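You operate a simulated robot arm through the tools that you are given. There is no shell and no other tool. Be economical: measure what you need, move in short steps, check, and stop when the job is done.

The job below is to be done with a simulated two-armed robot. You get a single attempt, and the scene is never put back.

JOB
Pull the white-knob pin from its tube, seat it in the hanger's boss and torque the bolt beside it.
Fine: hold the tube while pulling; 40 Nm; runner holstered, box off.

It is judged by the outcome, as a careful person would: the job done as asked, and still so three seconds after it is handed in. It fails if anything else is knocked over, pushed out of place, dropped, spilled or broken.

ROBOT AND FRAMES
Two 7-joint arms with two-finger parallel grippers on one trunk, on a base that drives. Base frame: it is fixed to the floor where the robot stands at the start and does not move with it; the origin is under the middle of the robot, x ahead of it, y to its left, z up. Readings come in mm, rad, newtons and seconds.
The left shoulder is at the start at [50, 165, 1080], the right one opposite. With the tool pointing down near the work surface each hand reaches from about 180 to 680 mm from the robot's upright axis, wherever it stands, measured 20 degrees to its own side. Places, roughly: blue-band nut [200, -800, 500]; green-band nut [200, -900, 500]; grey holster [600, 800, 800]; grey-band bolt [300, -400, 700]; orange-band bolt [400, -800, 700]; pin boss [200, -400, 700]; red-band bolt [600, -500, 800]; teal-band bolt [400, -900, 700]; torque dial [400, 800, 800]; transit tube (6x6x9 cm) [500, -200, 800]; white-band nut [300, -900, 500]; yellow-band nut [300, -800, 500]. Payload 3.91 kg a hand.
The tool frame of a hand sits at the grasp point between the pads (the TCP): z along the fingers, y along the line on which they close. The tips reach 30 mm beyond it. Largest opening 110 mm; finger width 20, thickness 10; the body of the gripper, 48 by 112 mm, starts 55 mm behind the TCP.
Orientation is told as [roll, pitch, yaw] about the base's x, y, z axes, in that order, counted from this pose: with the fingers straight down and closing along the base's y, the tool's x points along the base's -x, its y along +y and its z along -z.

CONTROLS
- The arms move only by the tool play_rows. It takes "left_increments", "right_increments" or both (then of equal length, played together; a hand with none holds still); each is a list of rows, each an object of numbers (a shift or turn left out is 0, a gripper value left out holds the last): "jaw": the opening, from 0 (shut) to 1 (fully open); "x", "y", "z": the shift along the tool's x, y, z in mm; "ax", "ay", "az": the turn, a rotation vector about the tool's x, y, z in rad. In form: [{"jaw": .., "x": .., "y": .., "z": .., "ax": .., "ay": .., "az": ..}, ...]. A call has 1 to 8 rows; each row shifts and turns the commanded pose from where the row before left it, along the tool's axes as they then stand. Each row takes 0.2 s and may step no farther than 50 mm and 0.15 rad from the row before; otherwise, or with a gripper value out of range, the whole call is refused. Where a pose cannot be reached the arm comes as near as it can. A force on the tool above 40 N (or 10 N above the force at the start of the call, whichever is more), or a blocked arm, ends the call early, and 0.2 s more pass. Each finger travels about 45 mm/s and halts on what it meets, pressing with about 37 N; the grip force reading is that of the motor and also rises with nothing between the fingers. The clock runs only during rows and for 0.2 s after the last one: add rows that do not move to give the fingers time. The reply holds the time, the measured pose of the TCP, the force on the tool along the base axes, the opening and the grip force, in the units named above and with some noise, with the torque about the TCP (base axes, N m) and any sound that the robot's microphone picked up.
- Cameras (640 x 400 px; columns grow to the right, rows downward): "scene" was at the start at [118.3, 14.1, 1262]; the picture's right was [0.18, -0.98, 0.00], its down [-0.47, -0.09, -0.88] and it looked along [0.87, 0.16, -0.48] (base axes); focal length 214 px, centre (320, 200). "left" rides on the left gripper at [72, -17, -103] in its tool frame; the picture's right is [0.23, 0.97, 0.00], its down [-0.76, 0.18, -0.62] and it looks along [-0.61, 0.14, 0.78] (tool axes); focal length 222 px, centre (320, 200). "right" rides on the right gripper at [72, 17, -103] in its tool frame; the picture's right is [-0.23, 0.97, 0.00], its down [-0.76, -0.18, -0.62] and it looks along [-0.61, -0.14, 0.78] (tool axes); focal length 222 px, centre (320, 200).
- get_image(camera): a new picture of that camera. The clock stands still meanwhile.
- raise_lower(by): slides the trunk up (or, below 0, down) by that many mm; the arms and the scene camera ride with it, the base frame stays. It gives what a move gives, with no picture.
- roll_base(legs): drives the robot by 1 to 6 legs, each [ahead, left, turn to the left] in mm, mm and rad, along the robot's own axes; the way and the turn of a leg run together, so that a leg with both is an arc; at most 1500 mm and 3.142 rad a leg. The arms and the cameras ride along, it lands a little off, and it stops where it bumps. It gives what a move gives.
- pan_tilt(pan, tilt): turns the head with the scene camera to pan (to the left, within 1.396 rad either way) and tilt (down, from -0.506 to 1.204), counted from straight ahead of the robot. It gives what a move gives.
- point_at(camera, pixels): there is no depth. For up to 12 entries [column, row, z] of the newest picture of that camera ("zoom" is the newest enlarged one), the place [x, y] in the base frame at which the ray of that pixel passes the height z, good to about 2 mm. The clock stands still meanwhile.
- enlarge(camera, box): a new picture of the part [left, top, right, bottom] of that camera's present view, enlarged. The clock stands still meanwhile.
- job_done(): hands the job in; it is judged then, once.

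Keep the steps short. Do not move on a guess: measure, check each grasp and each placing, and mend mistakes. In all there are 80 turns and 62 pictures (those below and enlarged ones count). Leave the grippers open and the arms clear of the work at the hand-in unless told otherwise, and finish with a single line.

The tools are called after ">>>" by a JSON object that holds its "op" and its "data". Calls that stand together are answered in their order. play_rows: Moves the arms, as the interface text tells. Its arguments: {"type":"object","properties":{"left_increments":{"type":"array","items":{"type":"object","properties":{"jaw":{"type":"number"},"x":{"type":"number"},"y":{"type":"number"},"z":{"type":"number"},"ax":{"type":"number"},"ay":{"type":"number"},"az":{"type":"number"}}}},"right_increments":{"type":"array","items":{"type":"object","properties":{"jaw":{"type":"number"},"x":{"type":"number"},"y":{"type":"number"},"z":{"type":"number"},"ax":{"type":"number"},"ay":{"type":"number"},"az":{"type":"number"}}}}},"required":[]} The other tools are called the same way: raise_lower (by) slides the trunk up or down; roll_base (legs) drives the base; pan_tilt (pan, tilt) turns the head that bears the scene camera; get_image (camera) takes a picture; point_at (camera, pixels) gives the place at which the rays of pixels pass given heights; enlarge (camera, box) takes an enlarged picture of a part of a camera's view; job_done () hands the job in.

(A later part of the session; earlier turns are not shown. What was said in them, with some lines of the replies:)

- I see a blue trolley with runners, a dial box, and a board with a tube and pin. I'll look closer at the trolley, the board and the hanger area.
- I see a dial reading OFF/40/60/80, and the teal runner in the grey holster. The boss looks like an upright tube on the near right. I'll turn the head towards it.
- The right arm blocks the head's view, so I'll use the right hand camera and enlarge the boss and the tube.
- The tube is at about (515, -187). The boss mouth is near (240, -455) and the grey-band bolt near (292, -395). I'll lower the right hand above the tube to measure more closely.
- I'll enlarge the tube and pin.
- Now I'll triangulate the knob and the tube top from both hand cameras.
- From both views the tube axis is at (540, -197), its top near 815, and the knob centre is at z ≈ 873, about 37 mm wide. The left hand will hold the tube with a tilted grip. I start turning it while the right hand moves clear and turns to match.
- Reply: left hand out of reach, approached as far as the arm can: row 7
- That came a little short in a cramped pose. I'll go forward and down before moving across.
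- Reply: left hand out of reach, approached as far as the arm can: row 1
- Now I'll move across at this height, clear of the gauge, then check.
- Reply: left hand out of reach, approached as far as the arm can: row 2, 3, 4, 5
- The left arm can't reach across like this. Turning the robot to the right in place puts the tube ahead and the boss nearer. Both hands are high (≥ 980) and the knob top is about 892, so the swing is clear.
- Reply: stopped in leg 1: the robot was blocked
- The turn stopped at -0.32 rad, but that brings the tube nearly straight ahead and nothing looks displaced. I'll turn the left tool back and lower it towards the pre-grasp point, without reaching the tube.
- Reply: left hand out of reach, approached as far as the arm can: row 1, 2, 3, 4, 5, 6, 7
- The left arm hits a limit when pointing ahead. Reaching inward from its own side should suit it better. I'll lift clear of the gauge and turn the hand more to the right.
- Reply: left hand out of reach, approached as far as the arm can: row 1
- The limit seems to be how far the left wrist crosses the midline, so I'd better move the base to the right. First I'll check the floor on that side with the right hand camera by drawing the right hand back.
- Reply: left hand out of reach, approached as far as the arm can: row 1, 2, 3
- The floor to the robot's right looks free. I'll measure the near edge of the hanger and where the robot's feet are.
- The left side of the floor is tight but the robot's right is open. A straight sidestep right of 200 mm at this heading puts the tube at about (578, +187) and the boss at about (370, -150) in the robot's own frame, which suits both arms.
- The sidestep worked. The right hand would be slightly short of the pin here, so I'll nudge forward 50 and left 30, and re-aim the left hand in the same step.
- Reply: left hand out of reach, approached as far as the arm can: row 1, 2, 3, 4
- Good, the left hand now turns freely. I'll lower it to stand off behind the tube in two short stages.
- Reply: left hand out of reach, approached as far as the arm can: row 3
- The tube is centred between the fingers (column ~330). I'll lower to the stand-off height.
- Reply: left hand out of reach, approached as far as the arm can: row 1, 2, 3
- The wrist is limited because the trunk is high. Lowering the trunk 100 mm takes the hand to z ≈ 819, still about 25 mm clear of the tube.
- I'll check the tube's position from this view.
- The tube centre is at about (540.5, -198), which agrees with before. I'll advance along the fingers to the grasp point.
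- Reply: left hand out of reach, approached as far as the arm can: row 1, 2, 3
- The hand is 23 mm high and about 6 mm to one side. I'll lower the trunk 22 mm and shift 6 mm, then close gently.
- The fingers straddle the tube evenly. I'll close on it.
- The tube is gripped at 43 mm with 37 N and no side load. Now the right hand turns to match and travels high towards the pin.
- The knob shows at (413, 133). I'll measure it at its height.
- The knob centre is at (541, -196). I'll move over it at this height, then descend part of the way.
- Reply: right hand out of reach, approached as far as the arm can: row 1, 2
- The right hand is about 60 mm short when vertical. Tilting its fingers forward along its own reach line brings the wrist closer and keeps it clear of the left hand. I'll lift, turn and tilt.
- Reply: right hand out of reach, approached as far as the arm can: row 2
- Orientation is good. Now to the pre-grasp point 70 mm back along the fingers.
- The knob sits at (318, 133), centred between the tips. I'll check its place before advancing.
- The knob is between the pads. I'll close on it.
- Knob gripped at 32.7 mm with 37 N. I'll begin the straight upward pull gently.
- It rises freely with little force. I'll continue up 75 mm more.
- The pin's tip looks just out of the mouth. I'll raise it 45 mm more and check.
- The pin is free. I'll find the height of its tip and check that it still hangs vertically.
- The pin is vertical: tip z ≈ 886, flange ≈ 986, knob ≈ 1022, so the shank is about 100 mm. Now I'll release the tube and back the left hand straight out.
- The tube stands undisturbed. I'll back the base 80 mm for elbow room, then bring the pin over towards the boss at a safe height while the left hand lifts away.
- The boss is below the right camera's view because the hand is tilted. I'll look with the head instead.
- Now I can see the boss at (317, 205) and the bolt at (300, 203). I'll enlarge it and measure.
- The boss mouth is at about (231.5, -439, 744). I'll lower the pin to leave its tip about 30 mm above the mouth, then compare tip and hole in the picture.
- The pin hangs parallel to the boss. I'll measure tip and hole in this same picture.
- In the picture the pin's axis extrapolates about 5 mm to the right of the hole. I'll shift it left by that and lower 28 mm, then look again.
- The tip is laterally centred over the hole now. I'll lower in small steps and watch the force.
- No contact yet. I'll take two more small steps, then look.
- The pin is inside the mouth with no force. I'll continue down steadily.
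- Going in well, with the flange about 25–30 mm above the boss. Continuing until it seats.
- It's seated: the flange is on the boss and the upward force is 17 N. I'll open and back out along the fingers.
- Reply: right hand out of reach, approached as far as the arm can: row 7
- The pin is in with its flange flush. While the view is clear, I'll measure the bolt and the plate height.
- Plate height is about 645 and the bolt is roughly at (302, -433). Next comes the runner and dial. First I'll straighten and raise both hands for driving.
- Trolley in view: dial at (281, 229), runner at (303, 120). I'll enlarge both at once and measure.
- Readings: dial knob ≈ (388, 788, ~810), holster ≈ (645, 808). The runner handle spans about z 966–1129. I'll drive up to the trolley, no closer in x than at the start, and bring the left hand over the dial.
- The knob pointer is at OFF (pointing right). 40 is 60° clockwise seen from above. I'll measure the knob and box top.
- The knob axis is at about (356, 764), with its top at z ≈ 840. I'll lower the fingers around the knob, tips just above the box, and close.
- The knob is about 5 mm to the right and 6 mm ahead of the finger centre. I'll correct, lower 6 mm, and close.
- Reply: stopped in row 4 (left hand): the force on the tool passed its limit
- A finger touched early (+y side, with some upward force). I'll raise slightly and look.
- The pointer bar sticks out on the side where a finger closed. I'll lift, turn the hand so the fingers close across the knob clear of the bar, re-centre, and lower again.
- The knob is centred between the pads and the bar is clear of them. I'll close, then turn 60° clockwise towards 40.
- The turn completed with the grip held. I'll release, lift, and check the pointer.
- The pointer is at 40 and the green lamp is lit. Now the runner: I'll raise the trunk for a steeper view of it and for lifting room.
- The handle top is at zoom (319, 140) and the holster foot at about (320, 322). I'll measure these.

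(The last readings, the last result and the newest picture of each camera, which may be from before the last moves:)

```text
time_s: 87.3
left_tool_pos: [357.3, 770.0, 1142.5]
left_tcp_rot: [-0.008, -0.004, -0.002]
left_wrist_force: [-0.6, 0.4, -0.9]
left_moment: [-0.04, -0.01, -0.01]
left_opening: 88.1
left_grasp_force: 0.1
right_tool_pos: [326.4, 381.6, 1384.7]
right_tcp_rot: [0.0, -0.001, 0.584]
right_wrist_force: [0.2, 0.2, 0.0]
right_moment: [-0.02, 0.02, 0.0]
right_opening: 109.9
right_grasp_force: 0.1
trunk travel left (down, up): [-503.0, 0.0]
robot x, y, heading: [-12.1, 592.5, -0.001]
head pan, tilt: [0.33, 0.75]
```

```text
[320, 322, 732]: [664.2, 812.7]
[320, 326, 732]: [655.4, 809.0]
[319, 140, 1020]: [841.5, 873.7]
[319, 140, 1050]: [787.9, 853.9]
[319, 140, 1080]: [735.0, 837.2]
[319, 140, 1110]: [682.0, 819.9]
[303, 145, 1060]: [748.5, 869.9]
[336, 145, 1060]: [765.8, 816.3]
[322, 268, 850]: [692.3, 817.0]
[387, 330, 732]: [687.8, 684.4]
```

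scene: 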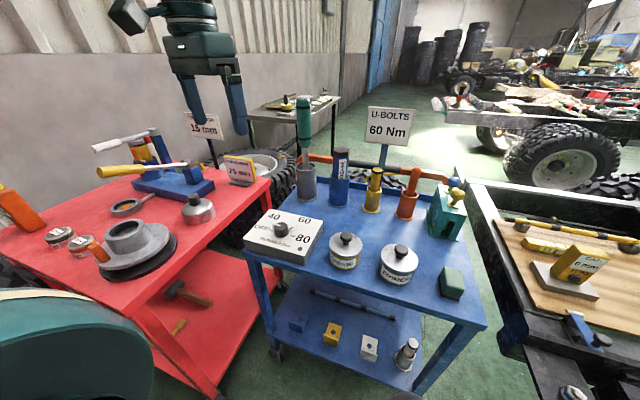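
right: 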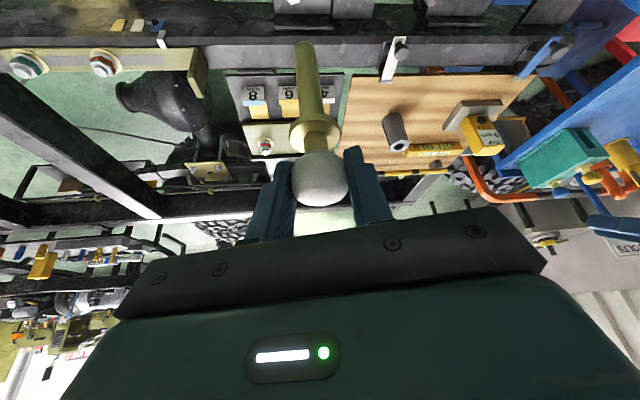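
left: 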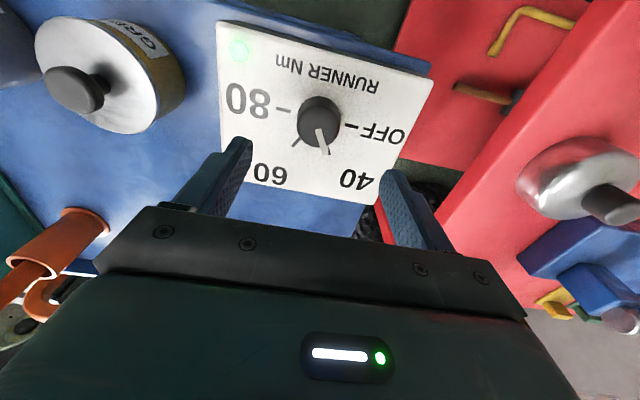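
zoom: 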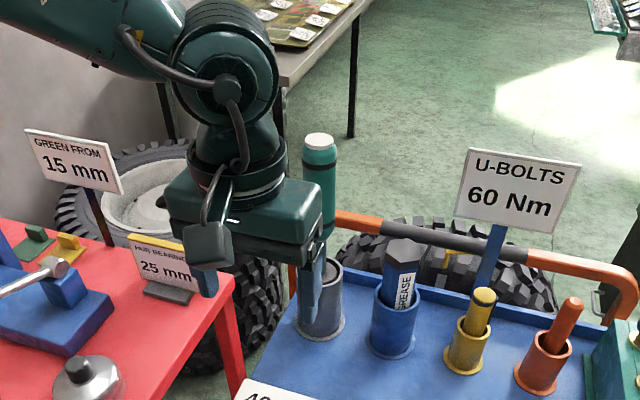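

The runner axis is at about (658, 810), handle top z ≈ 1123. I'll nudge 45 mm forward (the wheel has ~50 mm clearance), raise the left hand above the handle and move over it.

>>> {"op": "roll_base", "data": {"legs": [[45, 0, 0]]}}

>>> {"op": "play_rows", "data": {"left_increments": [{"z": -46, "jaw": 1}, {"x": -42.7, "y": 6.7}, {"x": -42.7, "y": 6.7}, {"x": -42.7, "y": 6.7}, {"x": -42.7, "y": 6.7}, {"x": -42.7, "y": 6.7}, {"x": -35, "y": 6.7}, {}]}}

>>> {"op": "get_image", "data": {"camera": "left"}}

```text
time_s: 88.2
left_tool_pos: [369.1, 769.9, 1142.5]
left_tcp_rot: [-0.006, -0.003, -0.001]
left_wrist_force: [-0.2, -0.5, 0.1]
left_moment: [0.02, 0.02, -0.02]
left_opening: 88.3
left_grasp_force: 0.1
right_tool_pos: [338.0, 380.5, 1383.9]
right_tcp_rot: [0.0, 0.001, 0.584]
right_wrist_force: [0.0, -0.7, -0.5]
right_moment: [-0.04, -0.02, 0.0]
right_opening: 109.8
right_grasp_force: 0.0
trunk travel left (down, up): [-503.0, 0.0]
robot x, y, heading: [-7.5, 593.9, -0.001]
head pan, tilt: [0.33, 0.75]
stopped in leg 1: the robot was blocked; the commanded pose is now the measured one
```

```text
time_s: 90.0
left_tool_pos: [566.5, 840.5, 1188.7]
left_tcp_rot: [-0.009, -0.003, -0.002]
left_wrist_force: [-0.3, -0.6, 0.7]
left_moment: [0.0, 0.04, -0.01]
left_opening: 110.0
left_grasp_force: 0.1
left hand out of reach, approached as far as the arm can: row 6, 7
right_tool_pos: [337.3, 381.6, 1384.6]
right_tcp_rot: [0.0, -0.003, 0.584]
right_wrist_force: [0.8, 0.4, 0.4]
right_moment: [0.02, 0.02, 0.01]
right_opening: 110.0
right_grasp_force: 0.0
trunk travel left (down, up): [-503.0, 0.0]
robot x, y, heading: [-7.5, 591.9, -0.002]
head pan, tilt: [0.33, 0.75]
```

```text
9 pictures are left
```

left: 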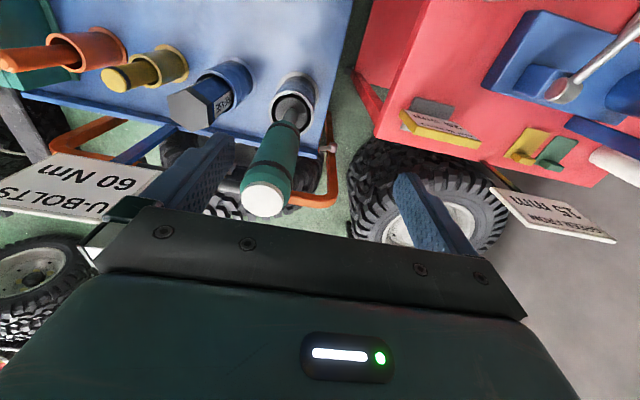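

The base stopped after about 11 mm at the trolley, and the vertical reach falls short. A horizontal side grip on the handle (z 966–1123) will reach. I'll back off, tilt the fingers forward, and lower the trunk; I also measure the handle top.

>>> {"op": "point_at", "data": {"camera": "left", "pixels": [[264, 200, 1123], [264, 200, 1110], [292, 95, 870], [292, 85, 870]]}}

>>> {"op": "play_rows", "data": {"left_increments": [{"x": 35, "y": -15}, {"x": 35, "y": -15}, {"ay": -0.15}, {"ay": -0.15}, {"ay": -0.15}, {"ay": -0.15}, {"ay": -0.15}, {"ay": -0.15}]}}

>>> {"op": "play_rows", "data": {"left_increments": [{"ay": -0.15}, {"ay": -0.15}, {}]}}

>>> {"op": "raise_lower", "data": {"by": -145}}

```text
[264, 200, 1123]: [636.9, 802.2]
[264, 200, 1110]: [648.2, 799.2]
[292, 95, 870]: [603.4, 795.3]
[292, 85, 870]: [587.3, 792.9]
```

```text
time_s: 91.8
left_tool_pos: [493.6, 809.1, 1188.4]
left_tcp_rot: [-0.015, -0.904, 0.01]
left_wrist_force: [-0.5, 0.3, 0.0]
left_moment: [0.0, 0.02, 0.0]
left_opening: 110.0
left_grasp_force: 0.0
right_tool_pos: [337.2, 382.7, 1383.7]
right_tcp_rot: [-0.001, 0.0, 0.582]
right_wrist_force: [1.2, -0.5, -0.7]
right_moment: [-0.02, -0.02, 0.04]
right_opening: 110.1
right_grasp_force: 0.0
trunk travel left (down, up): [-503.0, 0.0]
robot x, y, heading: [-6.5, 596.9, -0.001]
head pan, tilt: [0.33, 0.75]
```

```text
time_s: 92.5
left_tool_pos: [494.5, 806.7, 1190.0]
left_tcp_rot: [-0.024, -1.205, 0.02]
left_wrist_force: [0.7, -0.3, 0.9]
left_moment: [0.02, 0.01, -0.01]
left_opening: 110.2
left_grasp_force: 0.1
right_tool_pos: [337.8, 382.1, 1384.5]
right_tcp_rot: [-0.001, -0.002, 0.583]
right_wrist_force: [-0.5, -0.2, 0.1]
right_moment: [0.0, 0.04, 0.0]
right_opening: 109.9
right_grasp_force: 0.0
trunk travel left (down, up): [-503.0, 0.0]
robot x, y, heading: [-4.0, 589.8, -0.001]
head pan, tilt: [0.33, 0.75]
```

```text
time_s: 94.3
left_tool_pos: [494.0, 807.9, 1044.9]
left_tcp_rot: [-0.021, -1.205, 0.021]
left_wrist_force: [0.5, -0.5, -1.4]
left_moment: [-0.01, -0.02, 0.02]
left_opening: 110.2
left_grasp_force: 0.0
right_tool_pos: [337.3, 381.0, 1239.6]
right_tcp_rot: [0.0, -0.001, 0.583]
right_wrist_force: [-0.3, -1.3, 1.0]
right_moment: [0.0, 0.01, -0.02]
right_opening: 109.8
right_grasp_force: 0.0
trunk travel left (down, up): [-358.0, 145.0]
robot x, y, heading: [-8.1, 596.3, 0.001]
head pan, tilt: [0.33, 0.75]
```

The two views put the handle axis near (640, 806) and vertical. The hand is level with the handle's middle at z 1045. I'll advance 105 mm straight ahead and check.

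>>> {"op": "play_rows", "data": {"left_increments": [{"x": -12.7, "z": 32.6}, {"x": -12.7, "z": 32.6}, {"x": -12.7, "z": 32.6}, {}]}}

>>> {"op": "get_image", "data": {"camera": "left"}}

```text
time_s: 95.3
left_tool_pos: [599.0, 806.3, 1045.6]
left_tcp_rot: [-0.022, -1.203, 0.023]
left_wrist_force: [0.3, -0.3, 0.7]
left_moment: [0.0, -0.02, -0.01]
left_opening: 109.9
left_grasp_force: 0.0
right_tool_pos: [336.0, 381.1, 1239.4]
right_tcp_rot: [0.001, -0.002, 0.584]
right_wrist_force: [-0.7, 0.3, 0.8]
right_moment: [0.0, 0.01, 0.02]
right_opening: 110.2
right_grasp_force: 0.0
trunk travel left (down, up): [-358.0, 145.0]
robot x, y, heading: [-4.1, 590.3, -0.005]
head pan, tilt: [0.33, 0.75]
```

```text
8 pictures are left
```

left: 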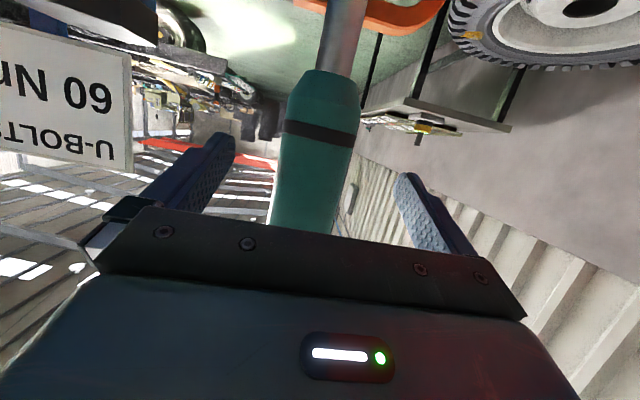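

The handle is centred between the fingers, about 15 mm ahead of the grasp point. I'll advance 14 mm and close.

>>> {"op": "play_rows", "data": {"left_increments": [{"x": -5, "z": 13}, {"jaw": 0.6}, {"jaw": 0.45}, {"jaw": 0.35}, {"jaw": 0.25}, {"jaw": 0.25}, {"jaw": 0.25}]}}

```text
time_s: 96.9
left_tool_pos: [613.4, 806.9, 1046.4]
left_tcp_rot: [-0.025, -1.205, 0.022]
left_wrist_force: [1.0, -2.3, 0.7]
left_moment: [-0.45, -0.18, -0.03]
left_opening: 45.3
left_grasp_force: 36.8
right_tool_pos: [336.6, 379.9, 1240.5]
right_tcp_rot: [-0.001, -0.002, 0.585]
right_wrist_force: [0.0, 0.0, -0.2]
right_moment: [-0.01, 0.0, 0.03]
right_opening: 109.9
right_grasp_force: 0.0
trunk travel left (down, up): [-358.0, 145.0]
robot x, y, heading: [-3.0, 590.1, 0.002]
head pan, tilt: [0.33, 0.75]
```

Gripped at 45 mm and 37 N. I'll lift the runner straight out with the trunk, then a little more with the arm, and check with the head.

>>> {"op": "raise_lower", "data": {"by": 145}}

>>> {"op": "play_rows", "data": {"left_increments": [{"x": -23, "z": -9}, {"x": -23, "z": -9}, {}]}}

>>> {"op": "get_image", "data": {"camera": "scene"}}

```text
time_s: 98.6
left_tool_pos: [614.3, 806.4, 1190.0]
left_tcp_rot: [-0.025, -1.202, 0.02]
left_wrist_force: [-0.7, -0.5, -7.2]
left_moment: [-0.31, 0.05, -0.05]
left_opening: 45.2
left_grasp_force: 36.9
right_tool_pos: [338.2, 381.7, 1385.0]
right_tcp_rot: [0.0, 0.001, 0.584]
right_wrist_force: [-0.5, 0.2, -0.6]
right_moment: [0.02, 0.01, -0.01]
right_opening: 110.0
right_grasp_force: 0.0
trunk travel left (down, up): [-503.0, 0.0]
robot x, y, heading: [-2.8, 593.6, -0.001]
head pan, tilt: [0.33, 0.75]
```

```text
time_s: 99.4
left_tool_pos: [615.4, 808.3, 1240.2]
left_tcp_rot: [-0.023, -1.2, 0.017]
left_wrist_force: [0.5, -0.8, -8.3]
left_moment: [-0.25, 0.09, -0.09]
left_opening: 45.3
left_grasp_force: 37.0
right_tool_pos: [338.6, 381.2, 1384.7]
right_tcp_rot: [0.001, 0.002, 0.584]
right_wrist_force: [-0.2, 0.6, -0.1]
right_moment: [-0.01, 0.0, -0.01]
right_opening: 110.1
right_grasp_force: 0.0
trunk travel left (down, up): [-503.0, 0.0]
robot x, y, heading: [-8.3, 591.8, -0.008]
head pan, tilt: [0.33, 0.75]
```

```text
7 pictures are left
```

scene: 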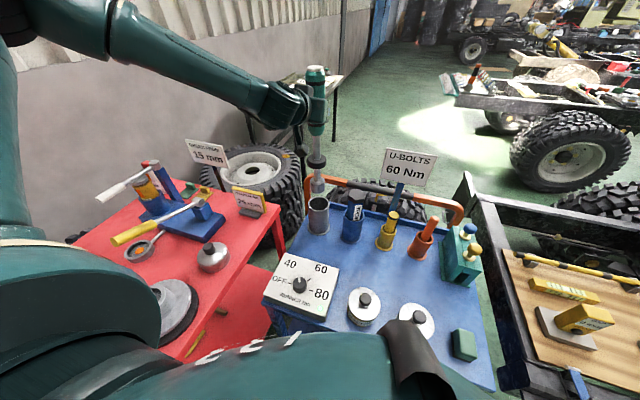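

The runner is out. I'll measure the socket end's height and the holster mouth for the return.

>>> {"op": "point_at", "data": {"camera": "scene", "pixels": [[317, 197, 880], [317, 197, 900], [317, 197, 920], [317, 197, 940], [318, 203, 820], [318, 203, 840], [318, 203, 860], [318, 203, 880], [315, 70, 1310], [315, 70, 1330]]}}

```text
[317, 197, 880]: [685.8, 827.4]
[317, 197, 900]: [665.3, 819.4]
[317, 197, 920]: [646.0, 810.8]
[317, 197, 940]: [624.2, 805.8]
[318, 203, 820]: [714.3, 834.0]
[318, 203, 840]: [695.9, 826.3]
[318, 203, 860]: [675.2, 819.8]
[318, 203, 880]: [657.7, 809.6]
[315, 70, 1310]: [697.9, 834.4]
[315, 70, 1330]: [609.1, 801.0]
```

The socket end is about 295 mm below the grasp point and clear of the mouth. I'll back straight away, drive across to the hanger, and turn to face the bolt.

>>> {"op": "roll_base", "data": {"legs": [[-145, 0, 0], [0, -722, 0], [0, 0, -0.9]]}}

>>> {"op": "pan_tilt", "data": {"pan": 0.2, "tilt": 0.95}}

>>> {"op": "get_image", "data": {"camera": "scene"}}

```text
time_s: 106.5
left_tool_pos: [403.4, -461.3, 1240.2]
left_tcp_rot: [-0.022, -1.202, -0.881]
left_wrist_force: [-0.1, -1.2, -8.2]
left_moment: [-0.12, 0.26, -0.09]
left_opening: 45.2
left_grasp_force: 37.1
right_tool_pos: [-102.6, -509.4, 1384.8]
right_tcp_rot: [-0.001, -0.001, -0.319]
right_wrist_force: [0.6, -0.4, -0.4]
right_moment: [0.01, 0.01, 0.01]
right_opening: 109.9
right_grasp_force: 0.0
trunk travel left (down, up): [-503.0, 0.0]
robot x, y, heading: [-148.9, -109.8, -0.902]
head pan, tilt: [0.33, 0.75]
```

```text
time_s: 107.2
left_tool_pos: [404.1, -461.2, 1239.7]
left_tcp_rot: [-0.023, -1.202, -0.88]
left_wrist_force: [1.7, 0.1, -8.2]
left_moment: [0.31, -0.11, 0.03]
left_opening: 45.1
left_grasp_force: 37.0
right_tool_pos: [-103.2, -509.2, 1385.8]
right_tcp_rot: [0.0, -0.001, -0.317]
right_wrist_force: [0.6, -0.3, 0.4]
right_moment: [-0.04, -0.02, 0.04]
right_opening: 110.1
right_grasp_force: 0.1
trunk travel left (down, up): [-503.0, 0.0]
robot x, y, heading: [-153.8, -113.1, -0.902]
head pan, tilt: [0.201, 0.949]
```

```text
6 pictures are left
```

scene: 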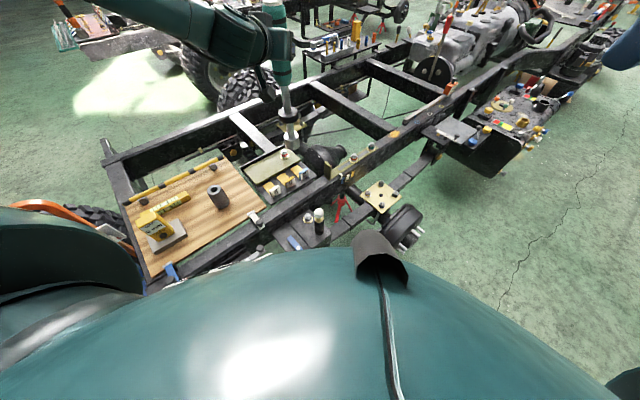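

I see the pin knob at (319, 213), the bolt at (307.5, 217) and the socket end at (290, 147). I'll measure these together.

>>> {"op": "point_at", "data": {"camera": "scene", "pixels": [[290, 147, 945], [290, 147, 935], [283, 90, 1100], [307.5, 217, 672], [319, 213, 782], [277, 60, 1329]]}}

```text
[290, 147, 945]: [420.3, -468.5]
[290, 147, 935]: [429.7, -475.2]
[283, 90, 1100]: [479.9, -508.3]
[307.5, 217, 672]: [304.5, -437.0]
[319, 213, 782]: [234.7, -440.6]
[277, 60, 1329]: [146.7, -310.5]
```

The bolt comes out at about (303.5, -435.5). I'll move the runner above it at height, then lower with the trunk until the socket is about 70 mm above the head, and look.

>>> {"op": "play_rows", "data": {"left_increments": [{"x": 11.3, "y": -22.9, "z": -29}, {"x": 11.3, "y": -22.9, "z": -29}, {"x": 11.3, "y": -22.9, "z": -29}, {}]}}

>>> {"op": "raise_lower", "data": {"by": -203}}

>>> {"op": "enlarge", "data": {"camera": "scene", "box": [230, 120, 350, 240]}}

```text
time_s: 108.2
left_tool_pos: [292.6, -429.6, 1241.9]
left_tcp_rot: [-0.021, -1.2, -0.883]
left_wrist_force: [0.5, 0.3, -7.6]
left_moment: [0.25, -0.12, 0.03]
left_opening: 44.7
left_grasp_force: 36.7
right_tool_pos: [-103.0, -510.0, 1385.4]
right_tcp_rot: [0.001, -0.001, -0.317]
right_wrist_force: [-0.3, 0.3, 0.6]
right_moment: [0.01, 0.0, 0.01]
right_opening: 110.0
right_grasp_force: 0.0
trunk travel left (down, up): [-503.0, 0.0]
robot x, y, heading: [-149.4, -112.9, -0.9]
head pan, tilt: [0.201, 0.949]
```

```text
time_s: 110.4
left_tool_pos: [292.4, -429.2, 1039.2]
left_tcp_rot: [-0.023, -1.202, -0.882]
left_wrist_force: [-0.4, 0.6, -8.8]
left_moment: [0.32, -0.14, 0.08]
left_opening: 45.1
left_grasp_force: 37.1
right_tool_pos: [-103.2, -508.2, 1182.5]
right_tcp_rot: [0.0, 0.001, -0.319]
right_wrist_force: [0.6, -0.7, -0.3]
right_moment: [0.04, 0.04, -0.01]
right_opening: 110.0
right_grasp_force: 0.1
trunk travel left (down, up): [-300.0, 203.0]
robot x, y, heading: [-152.5, -109.3, -0.9]
head pan, tilt: [0.201, 0.949]
```

```text
3.33 times, centred on (290, 180) of scene
```

zoom: 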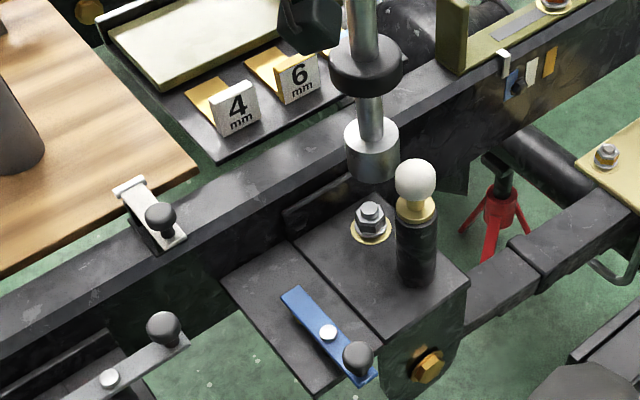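

The socket hangs nearly over the bolt, slightly right of it in the picture. I'll measure the socket end, bolt head and knob in this same view.

>>> {"op": "point_at", "data": {"camera": "zoom", "pixels": [[373, 170, 735], [373, 170, 744], [373, 170, 753], [371, 213, 664], [371, 213, 672], [415, 181, 782], [416, 204, 752], [366, 140, 775], [368, 65, 900]]}}

```text
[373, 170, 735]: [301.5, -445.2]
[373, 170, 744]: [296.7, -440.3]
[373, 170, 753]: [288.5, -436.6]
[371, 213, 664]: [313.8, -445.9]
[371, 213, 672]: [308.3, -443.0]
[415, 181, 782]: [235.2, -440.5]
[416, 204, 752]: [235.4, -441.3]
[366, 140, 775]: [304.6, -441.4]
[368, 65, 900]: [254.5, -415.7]
```

Correcting by about 8.6 mm along x, then lowering 50 mm so the socket is just above the head, and looking again.

>>> {"op": "play_rows", "data": {"left_increments": [{"x": -2.2, "y": 6.2, "z": 5.6}, {}]}}

>>> {"op": "raise_lower", "data": {"by": -50}}

>>> {"op": "enlarge", "data": {"camera": "scene", "box": [260, 130, 340, 210]}}

```text
time_s: 111.0
left_tool_pos: [298.0, -430.5, 1039.8]
left_tcp_rot: [-0.023, -1.2, -0.882]
left_wrist_force: [0.1, 0.4, -8.7]
left_moment: [0.26, -0.11, 0.08]
left_opening: 44.9
left_grasp_force: 37.1
right_tool_pos: [-104.1, -509.5, 1182.3]
right_tcp_rot: [0.0, 0.0, -0.317]
right_wrist_force: [0.5, 0.1, 0.0]
right_moment: [-0.02, -0.03, 0.0]
right_opening: 110.1
right_grasp_force: 0.1
trunk travel left (down, up): [-300.0, 203.0]
robot x, y, heading: [-150.5, -109.4, -0.901]
head pan, tilt: [0.201, 0.949]
```

```text
time_s: 111.9
left_tool_pos: [299.0, -429.6, 990.3]
left_tcp_rot: [-0.022, -1.203, -0.881]
left_wrist_force: [0.8, 0.1, -8.3]
left_moment: [-0.2, 0.36, -0.1]
left_opening: 45.0
left_grasp_force: 37.4
right_tool_pos: [-103.6, -509.3, 1130.7]
right_tcp_rot: [0.002, -0.001, -0.318]
right_wrist_force: [0.4, -0.5, 0.1]
right_moment: [0.01, -0.02, 0.0]
right_opening: 109.7
right_grasp_force: 0.2
trunk travel left (down, up): [-250.0, 253.0]
robot x, y, heading: [-151.7, -107.6, -0.903]
head pan, tilt: [0.201, 0.949]
```

```text
5.00 times, centred on (300, 170) of scene
```

zoom: 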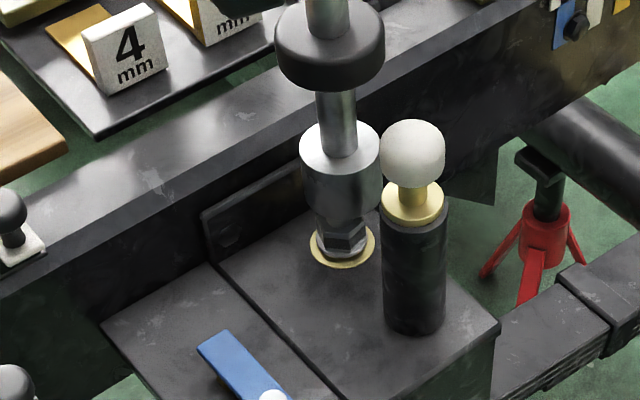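

The socket sits right over the bolt head. I'll press down in 3 mm steps, watching force and sound.

>>> {"op": "play_rows", "data": {"left_increments": [{"x": 2.8, "z": 1.08}, {"x": 2.8, "z": 1.08}, {"x": 2.8, "z": 1.08}, {"x": 2.8, "z": 1.08}, {"x": 2.8, "z": 1.08}, {"x": 2.8, "z": 1.08}, {"x": 2.8, "z": 1.08}, {"x": 2.8, "z": 1.08}]}}

>>> {"op": "play_rows", "data": {"left_increments": [{"x": 1.9, "z": 0.72}, {"x": 1.9, "z": 0.72}, {"x": 1.9, "z": 0.72}, {"x": 1.9, "z": 0.72}, {"x": 1.9, "z": 0.72}, {"x": 1.9, "z": 0.72}, {}, {}]}}

```text
time_s: 113.7
left_tool_pos: [299.0, -429.7, 965.2]
left_tcp_rot: [-0.02, -1.201, -0.881]
left_wrist_force: [0.6, 3.2, -7.2]
left_moment: [0.96, -0.14, 0.02]
left_opening: 44.7
left_grasp_force: 36.8
right_tool_pos: [-102.7, -508.5, 1131.7]
right_tcp_rot: [-0.002, 0.0, -0.317]
right_wrist_force: [-0.5, -0.1, 0.3]
right_moment: [-0.03, 0.01, 0.0]
right_opening: 110.0
right_grasp_force: 0.1
trunk travel left (down, up): [-250.0, 253.0]
robot x, y, heading: [-151.9, -107.7, -0.902]
head pan, tilt: [0.201, 0.949]
```

```text
time_s: 115.5
left_tool_pos: [299.5, -431.1, 954.5]
left_tcp_rot: [-0.022, -1.199, -0.881]
left_wrist_force: [0.0, 2.0, -8.6]
left_moment: [0.84, 0.01, 0.02]
left_opening: 44.7
left_grasp_force: 37.0
right_tool_pos: [-102.7, -509.7, 1131.4]
right_tcp_rot: [0.0, 0.0, -0.319]
right_wrist_force: [0.0, 0.3, 0.4]
right_moment: [-0.01, 0.03, 0.04]
right_opening: 110.0
right_grasp_force: 0.1
trunk travel left (down, up): [-250.0, 253.0]
robot x, y, heading: [-148.5, -109.8, -0.898]
head pan, tilt: [0.201, 0.949]
```

A slight side force shows the socket is around the head. I'll keep pressing down until it bottoms and runs.

>>> {"op": "play_rows", "data": {"left_increments": [{"x": 1.9, "z": 0.72}, {"x": 1.9, "z": 0.72}, {"x": 1.9, "z": 0.72}, {"x": 1.9, "z": 0.72}, {"x": 1.9, "z": 0.72}, {"x": 1.9, "z": 0.72}, {}, {}]}}

>>> {"op": "play_rows", "data": {"left_increments": [{"x": 1.4, "z": 0.54}, {"x": 1.4, "z": 0.54}, {"x": 1.4, "z": 0.54}, {"x": 1.4, "z": 0.54}, {}, {}, {}, {}]}}

>>> {"op": "play_rows", "data": {"left_increments": [{}, {}, {}, {}, {}, {}, {}, {}]}}

```text
time_s: 117.3
left_tool_pos: [297.3, -431.1, 949.3]
left_tcp_rot: [-0.023, -1.217, -0.883]
left_wrist_force: [1.7, 1.1, 30.3]
left_moment: [0.02, -0.94, -0.22]
left_opening: 45.5
left_grasp_force: 37.1
right_tool_pos: [-106.5, -506.9, 1133.7]
right_tcp_rot: [-0.002, -0.004, -0.317]
right_wrist_force: [-0.8, 0.4, -0.4]
right_moment: [-0.01, -0.01, 0.0]
right_opening: 110.0
right_grasp_force: 0.1
trunk travel left (down, up): [-250.0, 253.0]
robot x, y, heading: [-149.3, -110.0, -0.903]
head pan, tilt: [0.201, 0.949]
```

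```text
time_s: 119.1
left_tool_pos: [297.0, -430.4, 940.2]
left_tcp_rot: [-0.022, -1.217, -0.885]
left_wrist_force: [3.0, 1.8, 29.6]
left_moment: [0.06, -0.79, -0.12]
left_opening: 44.8
left_grasp_force: 36.8
right_tool_pos: [-106.6, -507.7, 1132.9]
right_tcp_rot: [-0.002, -0.002, -0.318]
right_wrist_force: [-0.1, 0.1, -0.7]
right_moment: [0.01, -0.04, -0.02]
right_opening: 109.9
right_grasp_force: 0.1
trunk travel left (down, up): [-250.0, 253.0]
robot x, y, heading: [-150.0, -114.6, -0.907]
head pan, tilt: [0.201, 0.949]
```

```text
time_s: 120.9
left_tool_pos: [296.7, -429.3, 939.8]
left_tcp_rot: [-0.02, -1.215, -0.882]
left_wrist_force: [2.7, 1.6, 30.2]
left_moment: [0.09, -0.82, -0.12]
left_opening: 44.8
left_grasp_force: 36.8
right_tool_pos: [-104.9, -508.1, 1132.2]
right_tcp_rot: [-0.003, -0.003, -0.317]
right_wrist_force: [0.8, 0.2, -0.5]
right_moment: [0.01, 0.0, 0.04]
right_opening: 109.8
right_grasp_force: 0.0
trunk travel left (down, up): [-250.0, 253.0]
robot x, y, heading: [-147.0, -110.1, -0.903]
head pan, tilt: [0.201, 0.949]
```

It's pressing at about 38 N net with no sound yet. I'll look at the runner and socket closely.

>>> {"op": "enlarge", "data": {"camera": "scene", "box": [240, 60, 360, 210]}}

```text
2.67 times, centred on (300, 135) of scene
```

zoom: 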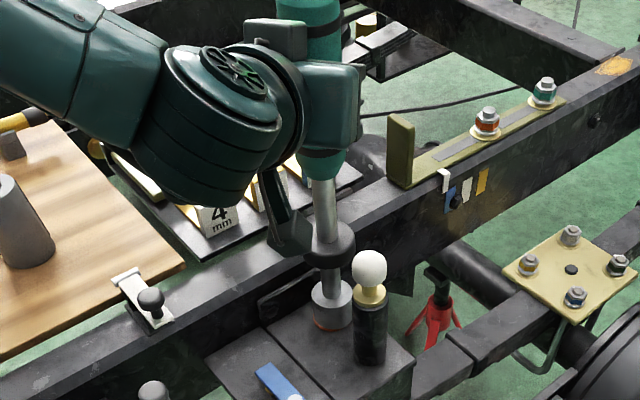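

The socket is right down on the head and a red mark shows at its foot. I'll ease off slightly, re-press with a small clockwise turn, hold, and look again.

>>> {"op": "play_rows", "data": {"left_increments": [{"x": -3.7, "z": -1.4}, {"x": 1.9, "z": 0.72}, {"x": 1.9, "z": 0.72, "ax": 0.07, "az": 0.027}, {"x": 1.9, "z": 0.72, "ax": 0.07, "az": 0.027}, {"ax": 0.07, "az": 0.027}, {}, {}, {}]}}

>>> {"op": "play_rows", "data": {"left_increments": [{}, {}, {}, {}, {}, {}, {}, {}]}}

>>> {"op": "enlarge", "data": {"camera": "scene", "box": [280, 140, 350, 200]}}

```text
time_s: 122.7
left_tool_pos: [299.4, -429.3, 938.0]
left_tcp_rot: [-0.014, -1.209, -1.114]
left_wrist_force: [4.8, 1.7, 21.3]
left_moment: [0.03, -1.01, 0.04]
left_opening: 44.3
left_grasp_force: 36.9
right_tool_pos: [-104.5, -507.7, 1132.2]
right_tcp_rot: [-0.001, -0.003, -0.319]
right_wrist_force: [0.8, -0.4, 0.1]
right_moment: [0.0, 0.0, -0.02]
right_opening: 110.0
right_grasp_force: 0.0
trunk travel left (down, up): [-250.0, 253.0]
robot x, y, heading: [-152.8, -108.9, -0.899]
head pan, tilt: [0.201, 0.949]
```

```text
time_s: 124.5
left_tool_pos: [297.3, -429.5, 938.2]
left_tcp_rot: [-0.017, -1.211, -1.112]
left_wrist_force: [4.5, 1.1, 21.8]
left_moment: [-0.01, -0.92, 0.09]
left_opening: 44.3
left_grasp_force: 37.1
right_tool_pos: [-104.1, -507.5, 1133.0]
right_tcp_rot: [-0.001, -0.002, -0.317]
right_wrist_force: [0.4, 0.6, 0.4]
right_moment: [0.01, -0.02, 0.01]
right_opening: 110.2
right_grasp_force: 0.0
trunk travel left (down, up): [-250.0, 253.0]
robot x, y, heading: [-152.8, -112.3, -0.909]
head pan, tilt: [0.201, 0.949]
```

```text
6.67 times, centred on (315, 170) of scene
```

zoom: 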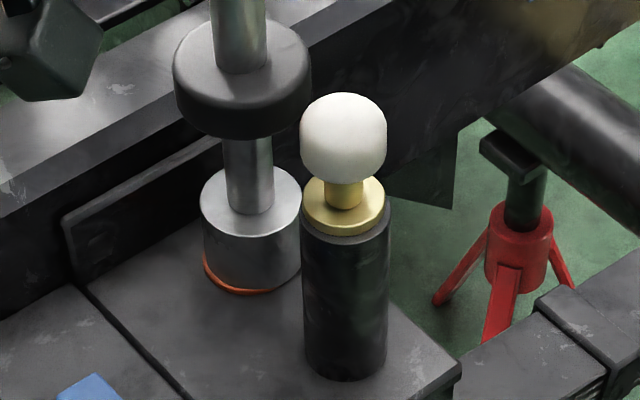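

The washer under the socket has gone from gold to orange all round, so the squeeze-out washer shows the bolt drawn up. I'll lift the runner off straight up, undo the twist, and drive back to the trolley.

>>> {"op": "raise_lower", "data": {"by": 253}}

>>> {"op": "play_rows", "data": {"left_increments": [{"x": -26, "z": -10}, {"x": -30, "z": -11}, {"ax": -0.07, "az": -0.027}, {"ax": -0.07, "az": -0.027}, {"ax": -0.07, "az": -0.027}, {}]}}

>>> {"op": "roll_base", "data": {"legs": [[0, 0, 0.903], [0, 700, 0], [130, 0, 0]]}}

>>> {"op": "pan_tilt", "data": {"pan": 0.33, "tilt": 0.75}}

```text
time_s: 127.2
left_tool_pos: [298.1, -430.6, 1186.6]
left_tcp_rot: [-0.022, -1.199, -1.107]
left_wrist_force: [-0.4, 0.1, -9.2]
left_moment: [0.09, 0.04, 0.02]
left_opening: 44.3
left_grasp_force: 37.2
right_tool_pos: [-103.1, -509.2, 1384.5]
right_tcp_rot: [0.0, 0.001, -0.317]
right_wrist_force: [0.1, 0.0, -0.4]
right_moment: [-0.04, 0.01, -0.02]
right_opening: 110.2
right_grasp_force: 0.0
trunk travel left (down, up): [-503.0, 0.0]
robot x, y, heading: [-146.1, -109.7, -0.908]
head pan, tilt: [0.201, 0.949]
```

```text
time_s: 128.6
left_tool_pos: [300.5, -430.6, 1246.5]
left_tcp_rot: [-0.021, -1.198, -0.882]
left_wrist_force: [0.6, 0.6, -7.9]
left_moment: [0.12, 0.05, 0.04]
left_opening: 44.3
left_grasp_force: 37.8
right_tool_pos: [-102.7, -509.0, 1384.5]
right_tcp_rot: [-0.001, 0.0, -0.318]
right_wrist_force: [0.4, 0.8, 0.5]
right_moment: [-0.04, 0.01, 0.02]
right_opening: 109.8
right_grasp_force: 0.1
trunk travel left (down, up): [-503.0, 0.0]
robot x, y, heading: [-146.6, -109.9, -0.901]
head pan, tilt: [0.201, 0.949]
```

```text
time_s: 135.4
left_tool_pos: [510.4, 721.0, 1245.7]
left_tcp_rot: [-0.018, -1.198, 0.031]
left_wrist_force: [0.3, 0.9, -8.4]
left_moment: [-0.04, 0.09, 0.02]
left_opening: 44.4
left_grasp_force: 37.3
right_tool_pos: [326.5, 355.2, 1383.4]
right_tcp_rot: [-0.001, 0.0, 0.599]
right_wrist_force: [1.1, -0.3, -0.4]
right_moment: [0.01, 0.01, -0.01]
right_opening: 109.9
right_grasp_force: 0.1
trunk travel left (down, up): [-503.0, 0.0]
robot x, y, heading: [-19.1, 561.6, 0.014]
head pan, tilt: [0.201, 0.949]
```

```text
time_s: 136.2
left_tool_pos: [510.2, 721.6, 1247.4]
left_tcp_rot: [-0.019, -1.198, 0.031]
left_wrist_force: [-0.1, 0.9, -7.1]
left_moment: [0.01, 0.07, 0.0]
left_opening: 44.6
left_grasp_force: 36.4
right_tool_pos: [327.2, 354.6, 1385.4]
right_tcp_rot: [0.0, 0.001, 0.599]
right_wrist_force: [-0.7, -1.1, -0.6]
right_moment: [-0.01, 0.02, 0.01]
right_opening: 109.9
right_grasp_force: 0.0
trunk travel left (down, up): [-503.0, 0.0]
robot x, y, heading: [-21.2, 559.4, 0.009]
head pan, tilt: [0.33, 0.75]
5 turns are left
```

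Five turns left. I'll move the arm to the pick-up spot over the holster, (613.4, 807), and check the alignment.

>>> {"op": "play_rows", "data": {"left_increments": [{"x": -9.65, "y": 20.6, "z": 24.7}, {"x": -9.65, "y": 20.6, "z": 24.7}, {"x": -9.65, "y": 20.6, "z": 24.7}, {"x": -9.65, "y": 20.6, "z": 24.7}, {}, {}]}}

>>> {"op": "enlarge", "data": {"camera": "scene", "box": [255, 130, 375, 230]}}

```text
time_s: 137.6
left_tool_pos: [613.9, 804.8, 1245.0]
left_tcp_rot: [-0.021, -1.198, 0.032]
left_wrist_force: [0.8, 0.4, -8.5]
left_moment: [0.02, 0.1, -0.02]
left_opening: 44.3
left_grasp_force: 37.0
right_tool_pos: [326.9, 354.6, 1385.0]
right_tcp_rot: [0.001, 0.0, 0.599]
right_wrist_force: [0.9, -0.2, -0.4]
right_moment: [-0.01, -0.01, 0.01]
right_opening: 109.9
right_grasp_force: 0.1
trunk travel left (down, up): [-503.0, 0.0]
robot x, y, heading: [-19.3, 557.0, 0.01]
head pan, tilt: [0.33, 0.75]
```

```text
4.00 times, centred on (315, 180) of scene
4 turns are left
```

zoom: 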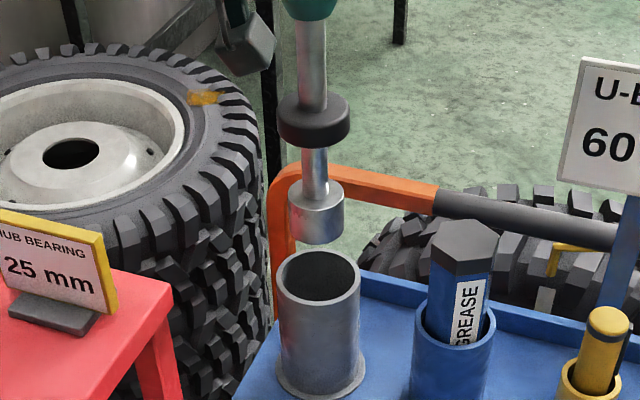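

The socket is centred over the mouth laterally, and x and y match the pick-up pose. I'll lower it in with a gentle entry test, seat it, release, back out, and bring the hand upright over the dial.

>>> {"op": "raise_lower", "data": {"by": -45}}

>>> {"op": "play_rows", "data": {"left_increments": [{"x": 4.65, "z": 1.8}, {"x": 4.65, "z": 1.8}, {"x": 4.65, "z": 1.8}, {"x": 4.65, "z": 1.8}, {}]}}

>>> {"op": "raise_lower", "data": {"by": -122}}

>>> {"op": "play_rows", "data": {"left_increments": [{"x": 4.65, "z": 1.8}, {"x": 4.65, "z": 1.8}, {"x": 4.65, "z": 1.8}, {"x": 4.65, "z": 1.8}, {"x": 4.65, "z": 1.8}, {"x": 3.7, "z": 1.45}, {}]}}

>>> {"op": "play_rows", "data": {"left_increments": [{"jaw": 0.6}, {"jaw": 1}, {}, {}, {"x": 12.1, "z": -31}, {"x": 12.1, "z": -31}, {"x": 12.1, "z": -31}, {}]}}

>>> {"op": "play_rows", "data": {"left_increments": [{"ay": 0.15}, {"ay": 0.15}, {"ay": 0.15}, {"ay": 0.15}, {"ay": 0.15}, {"ay": 0.15}, {"ay": 0.15}, {"ay": 0.148}]}}

>>> {"op": "play_rows", "data": {"left_increments": [{"x": 30.6, "y": -7, "z": 26, "jaw": 0.75}, {"x": 30.6, "y": -7, "z": 26}, {"x": 30.6, "y": -7, "z": 26}, {"x": 30.6, "y": -7, "z": 26}, {"x": 30.6, "y": -7, "z": 26}, {}]}}

```text
time_s: 138.4
left_tool_pos: [614.2, 803.8, 1202.2]
left_tcp_rot: [-0.022, -1.199, 0.033]
left_wrist_force: [-0.2, 0.0, -8.6]
left_moment: [0.03, 0.16, -0.02]
left_opening: 44.3
left_grasp_force: 36.4
right_tool_pos: [326.8, 354.8, 1338.7]
right_tcp_rot: [0.002, 0.0, 0.6]
right_wrist_force: [-0.6, -1.2, -0.6]
right_moment: [-0.01, 0.03, 0.01]
right_opening: 110.1
right_grasp_force: 0.0
trunk travel left (down, up): [-458.0, 45.0]
robot x, y, heading: [-18.4, 562.9, 0.016]
head pan, tilt: [0.33, 0.75]
```

```text
time_s: 139.6
left_tool_pos: [614.9, 803.9, 1183.5]
left_tcp_rot: [-0.02, -1.197, 0.034]
left_wrist_force: [0.2, -0.7, -7.1]
left_moment: [0.0, 0.11, 0.0]
left_opening: 44.4
left_grasp_force: 37.0
right_tool_pos: [326.5, 354.7, 1338.6]
right_tcp_rot: [0.001, 0.0, 0.598]
right_wrist_force: [-0.3, -0.2, -0.1]
right_moment: [-0.02, -0.02, 0.03]
right_opening: 110.0
right_grasp_force: 0.1
trunk travel left (down, up): [-458.0, 45.0]
robot x, y, heading: [-22.6, 561.6, 0.013]
head pan, tilt: [0.33, 0.75]
```

```text
time_s: 141.2
left_tool_pos: [615.1, 802.7, 1068.3]
left_tcp_rot: [-0.017, -1.213, 0.029]
left_wrist_force: [0.5, 0.5, 16.7]
left_moment: [0.25, 0.03, 0.0]
left_opening: 44.3
left_grasp_force: 36.5
right_tool_pos: [324.4, 353.9, 1218.6]
right_tcp_rot: [0.0, -0.004, 0.599]
right_wrist_force: [0.2, -0.2, 0.5]
right_moment: [-0.03, 0.03, 0.0]
right_opening: 109.9
right_grasp_force: 0.1
trunk travel left (down, up): [-336.0, 167.0]
robot x, y, heading: [-19.8, 562.7, 0.007]
head pan, tilt: [0.33, 0.75]
```

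```text
time_s: 142.8
left_tool_pos: [613.7, 802.2, 1041.7]
left_tcp_rot: [-0.019, -1.215, 0.03]
left_wrist_force: [3.4, 0.8, 30.3]
left_moment: [0.38, -0.52, -0.01]
left_opening: 44.2
left_grasp_force: 36.6
right_tool_pos: [323.1, 353.3, 1217.8]
right_tcp_rot: [-0.003, -0.003, 0.597]
right_wrist_force: [0.8, -0.4, -0.4]
right_moment: [0.02, 0.01, 0.0]
right_opening: 110.0
right_grasp_force: 0.1
trunk travel left (down, up): [-336.0, 167.0]
robot x, y, heading: [-20.4, 560.9, 0.012]
head pan, tilt: [0.33, 0.75]
```

```text
time_s: 144.6
left_tool_pos: [511.9, 802.2, 1030.9]
left_tcp_rot: [-0.018, -1.2, 0.034]
left_wrist_force: [0.4, -0.6, -0.6]
left_moment: [0.0, -0.03, 0.02]
left_opening: 110.1
left_grasp_force: 0.1
right_tool_pos: [325.8, 354.5, 1217.7]
right_tcp_rot: [-0.001, -0.004, 0.6]
right_wrist_force: [-0.9, 0.1, 0.7]
right_moment: [0.01, 0.0, 0.01]
right_opening: 109.9
right_grasp_force: 0.1
trunk travel left (down, up): [-336.0, 167.0]
robot x, y, heading: [-18.9, 563.3, 0.015]
head pan, tilt: [0.33, 0.75]
```

```text
time_s: 146.4
left_tool_pos: [513.6, 801.9, 1031.4]
left_tcp_rot: [-0.009, 0.0, 0.012]
left_wrist_force: [-0.2, 0.3, 0.7]
left_moment: [0.0, 0.06, -0.04]
left_opening: 110.0
left_grasp_force: 0.0
right_tool_pos: [326.4, 355.4, 1218.2]
right_tcp_rot: [-0.001, 0.0, 0.599]
right_wrist_force: [0.1, -0.4, 0.0]
right_moment: [-0.01, 0.02, 0.02]
right_opening: 109.9
right_grasp_force: 0.2
trunk travel left (down, up): [-336.0, 167.0]
robot x, y, heading: [-17.6, 562.0, 0.013]
head pan, tilt: [0.33, 0.75]
```

```text
time_s: 147.8
left_tool_pos: [358.5, 765.2, 899.2]
left_tcp_rot: [-0.006, -0.002, 0.013]
left_wrist_force: [0.6, 0.2, 1.0]
left_moment: [0.04, -0.02, -0.02]
left_opening: 82.4
left_grasp_force: 0.1
right_tool_pos: [324.6, 354.7, 1218.6]
right_tcp_rot: [0.001, -0.002, 0.599]
right_wrist_force: [0.1, 0.5, 0.5]
right_moment: [0.02, 0.0, 0.02]
right_opening: 110.1
right_grasp_force: 0.1
trunk travel left (down, up): [-336.0, 167.0]
robot x, y, heading: [-19.7, 562.6, 0.014]
head pan, tilt: [0.33, 0.75]
3 turns are left
```

The runner is down in the holster (it bottomed with upward force) and is released. Now the dial: re-grip at the same place, turn 60° back to OFF, release, retreat, and take the last picture covering both dial and runner.

>>> {"op": "play_rows", "data": {"left_increments": [{"x": -1.5, "y": 3.8}, {"z": 20}, {"z": 18.5}, {"jaw": 0.5}, {"jaw": 0.4}, {"jaw": 0.3}, {"jaw": 0.3}, {"jaw": 0.3}]}}

>>> {"op": "play_rows", "data": {"left_increments": [{"az": -0.1313}, {"az": -0.1313}, {"az": -0.1313}, {"az": -0.1313}, {"az": -0.1313}, {"az": -0.1313}, {"az": -0.1313}, {"az": -0.1313}]}}

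>>> {"op": "play_rows", "data": {"left_increments": [{"jaw": 0.6}, {"jaw": 0.8}, {}, {"z": -40}, {"z": -40}, {"z": -45}, {"z": -45, "jaw": 1}, {}]}}

>>> {"op": "enlarge", "data": {"camera": "scene", "box": [180, 60, 370, 300]}}

```text
time_s: 149.6
left_tool_pos: [361.7, 766.8, 861.0]
left_tcp_rot: [-0.01, -0.002, 0.011]
left_wrist_force: [-0.8, -12.9, -4.5]
left_moment: [-0.54, -0.34, 0.06]
left_opening: 40.4
left_grasp_force: 44.9
right_tool_pos: [325.6, 353.0, 1217.2]
right_tcp_rot: [0.001, -0.002, 0.598]
right_wrist_force: [1.0, 1.2, -1.1]
right_moment: [-0.01, -0.02, -0.01]
right_opening: 109.9
right_grasp_force: 0.2
trunk travel left (down, up): [-336.0, 167.0]
robot x, y, heading: [-19.1, 560.1, 0.008]
head pan, tilt: [0.33, 0.75]
```

```text
time_s: 151.4
left_tool_pos: [358.5, 771.9, 860.4]
left_tcp_rot: [0.003, 0.004, 1.07]
left_wrist_force: [-21.9, 19.7, -10.6]
left_moment: [-0.36, 0.76, -0.13]
left_opening: 40.4
left_grasp_force: 44.6
right_tool_pos: [324.5, 356.8, 1218.4]
right_tcp_rot: [-0.005, -0.001, 0.598]
right_wrist_force: [0.9, 0.8, -0.2]
right_moment: [0.03, -0.03, 0.03]
right_opening: 109.6
right_grasp_force: 0.0
trunk travel left (down, up): [-336.0, 167.0]
robot x, y, heading: [-22.0, 561.0, 0.015]
head pan, tilt: [0.33, 0.75]
```

```text
time_s: 153.2
left_tool_pos: [364.5, 769.5, 1033.5]
left_tcp_rot: [-0.006, 0.004, 1.063]
left_wrist_force: [0.9, 0.2, -0.8]
left_moment: [0.04, 0.03, 0.0]
left_opening: 110.0
left_grasp_force: 0.0
right_tool_pos: [325.4, 355.0, 1218.3]
right_tcp_rot: [-0.001, -0.002, 0.599]
right_wrist_force: [0.6, -0.3, 1.0]
right_moment: [-0.01, 0.01, 0.03]
right_opening: 110.1
right_grasp_force: 0.1
trunk travel left (down, up): [-336.0, 167.0]
robot x, y, heading: [-16.9, 561.9, 0.01]
head pan, tilt: [0.33, 0.75]
```

```text
1.67 times, centred on (275, 180) of scene
2 turns are left
```

zoom: 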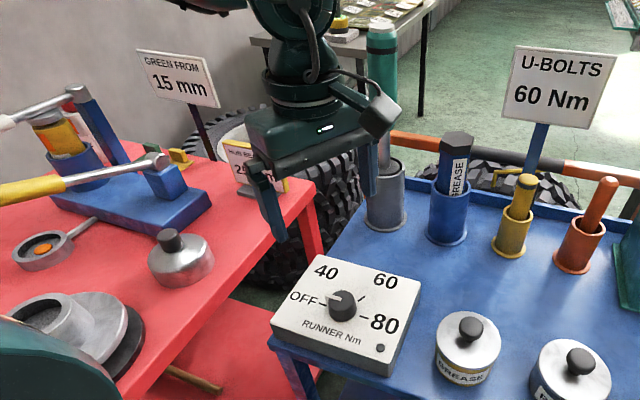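

The lamp is dark and the pointer is back at OFF. The runner stands in its holster, and both grippers are open and clear. I'm handing the job in.

>>> {"op": "job_done", "data": {}}

```text
The job is handed in.
```

The pin is seated in the hanger's boss and the runner went on the bolt beside it at 40 Nm; no click was heard, so I went by its washer turning orange. The runner is back in its holster and the box is off.
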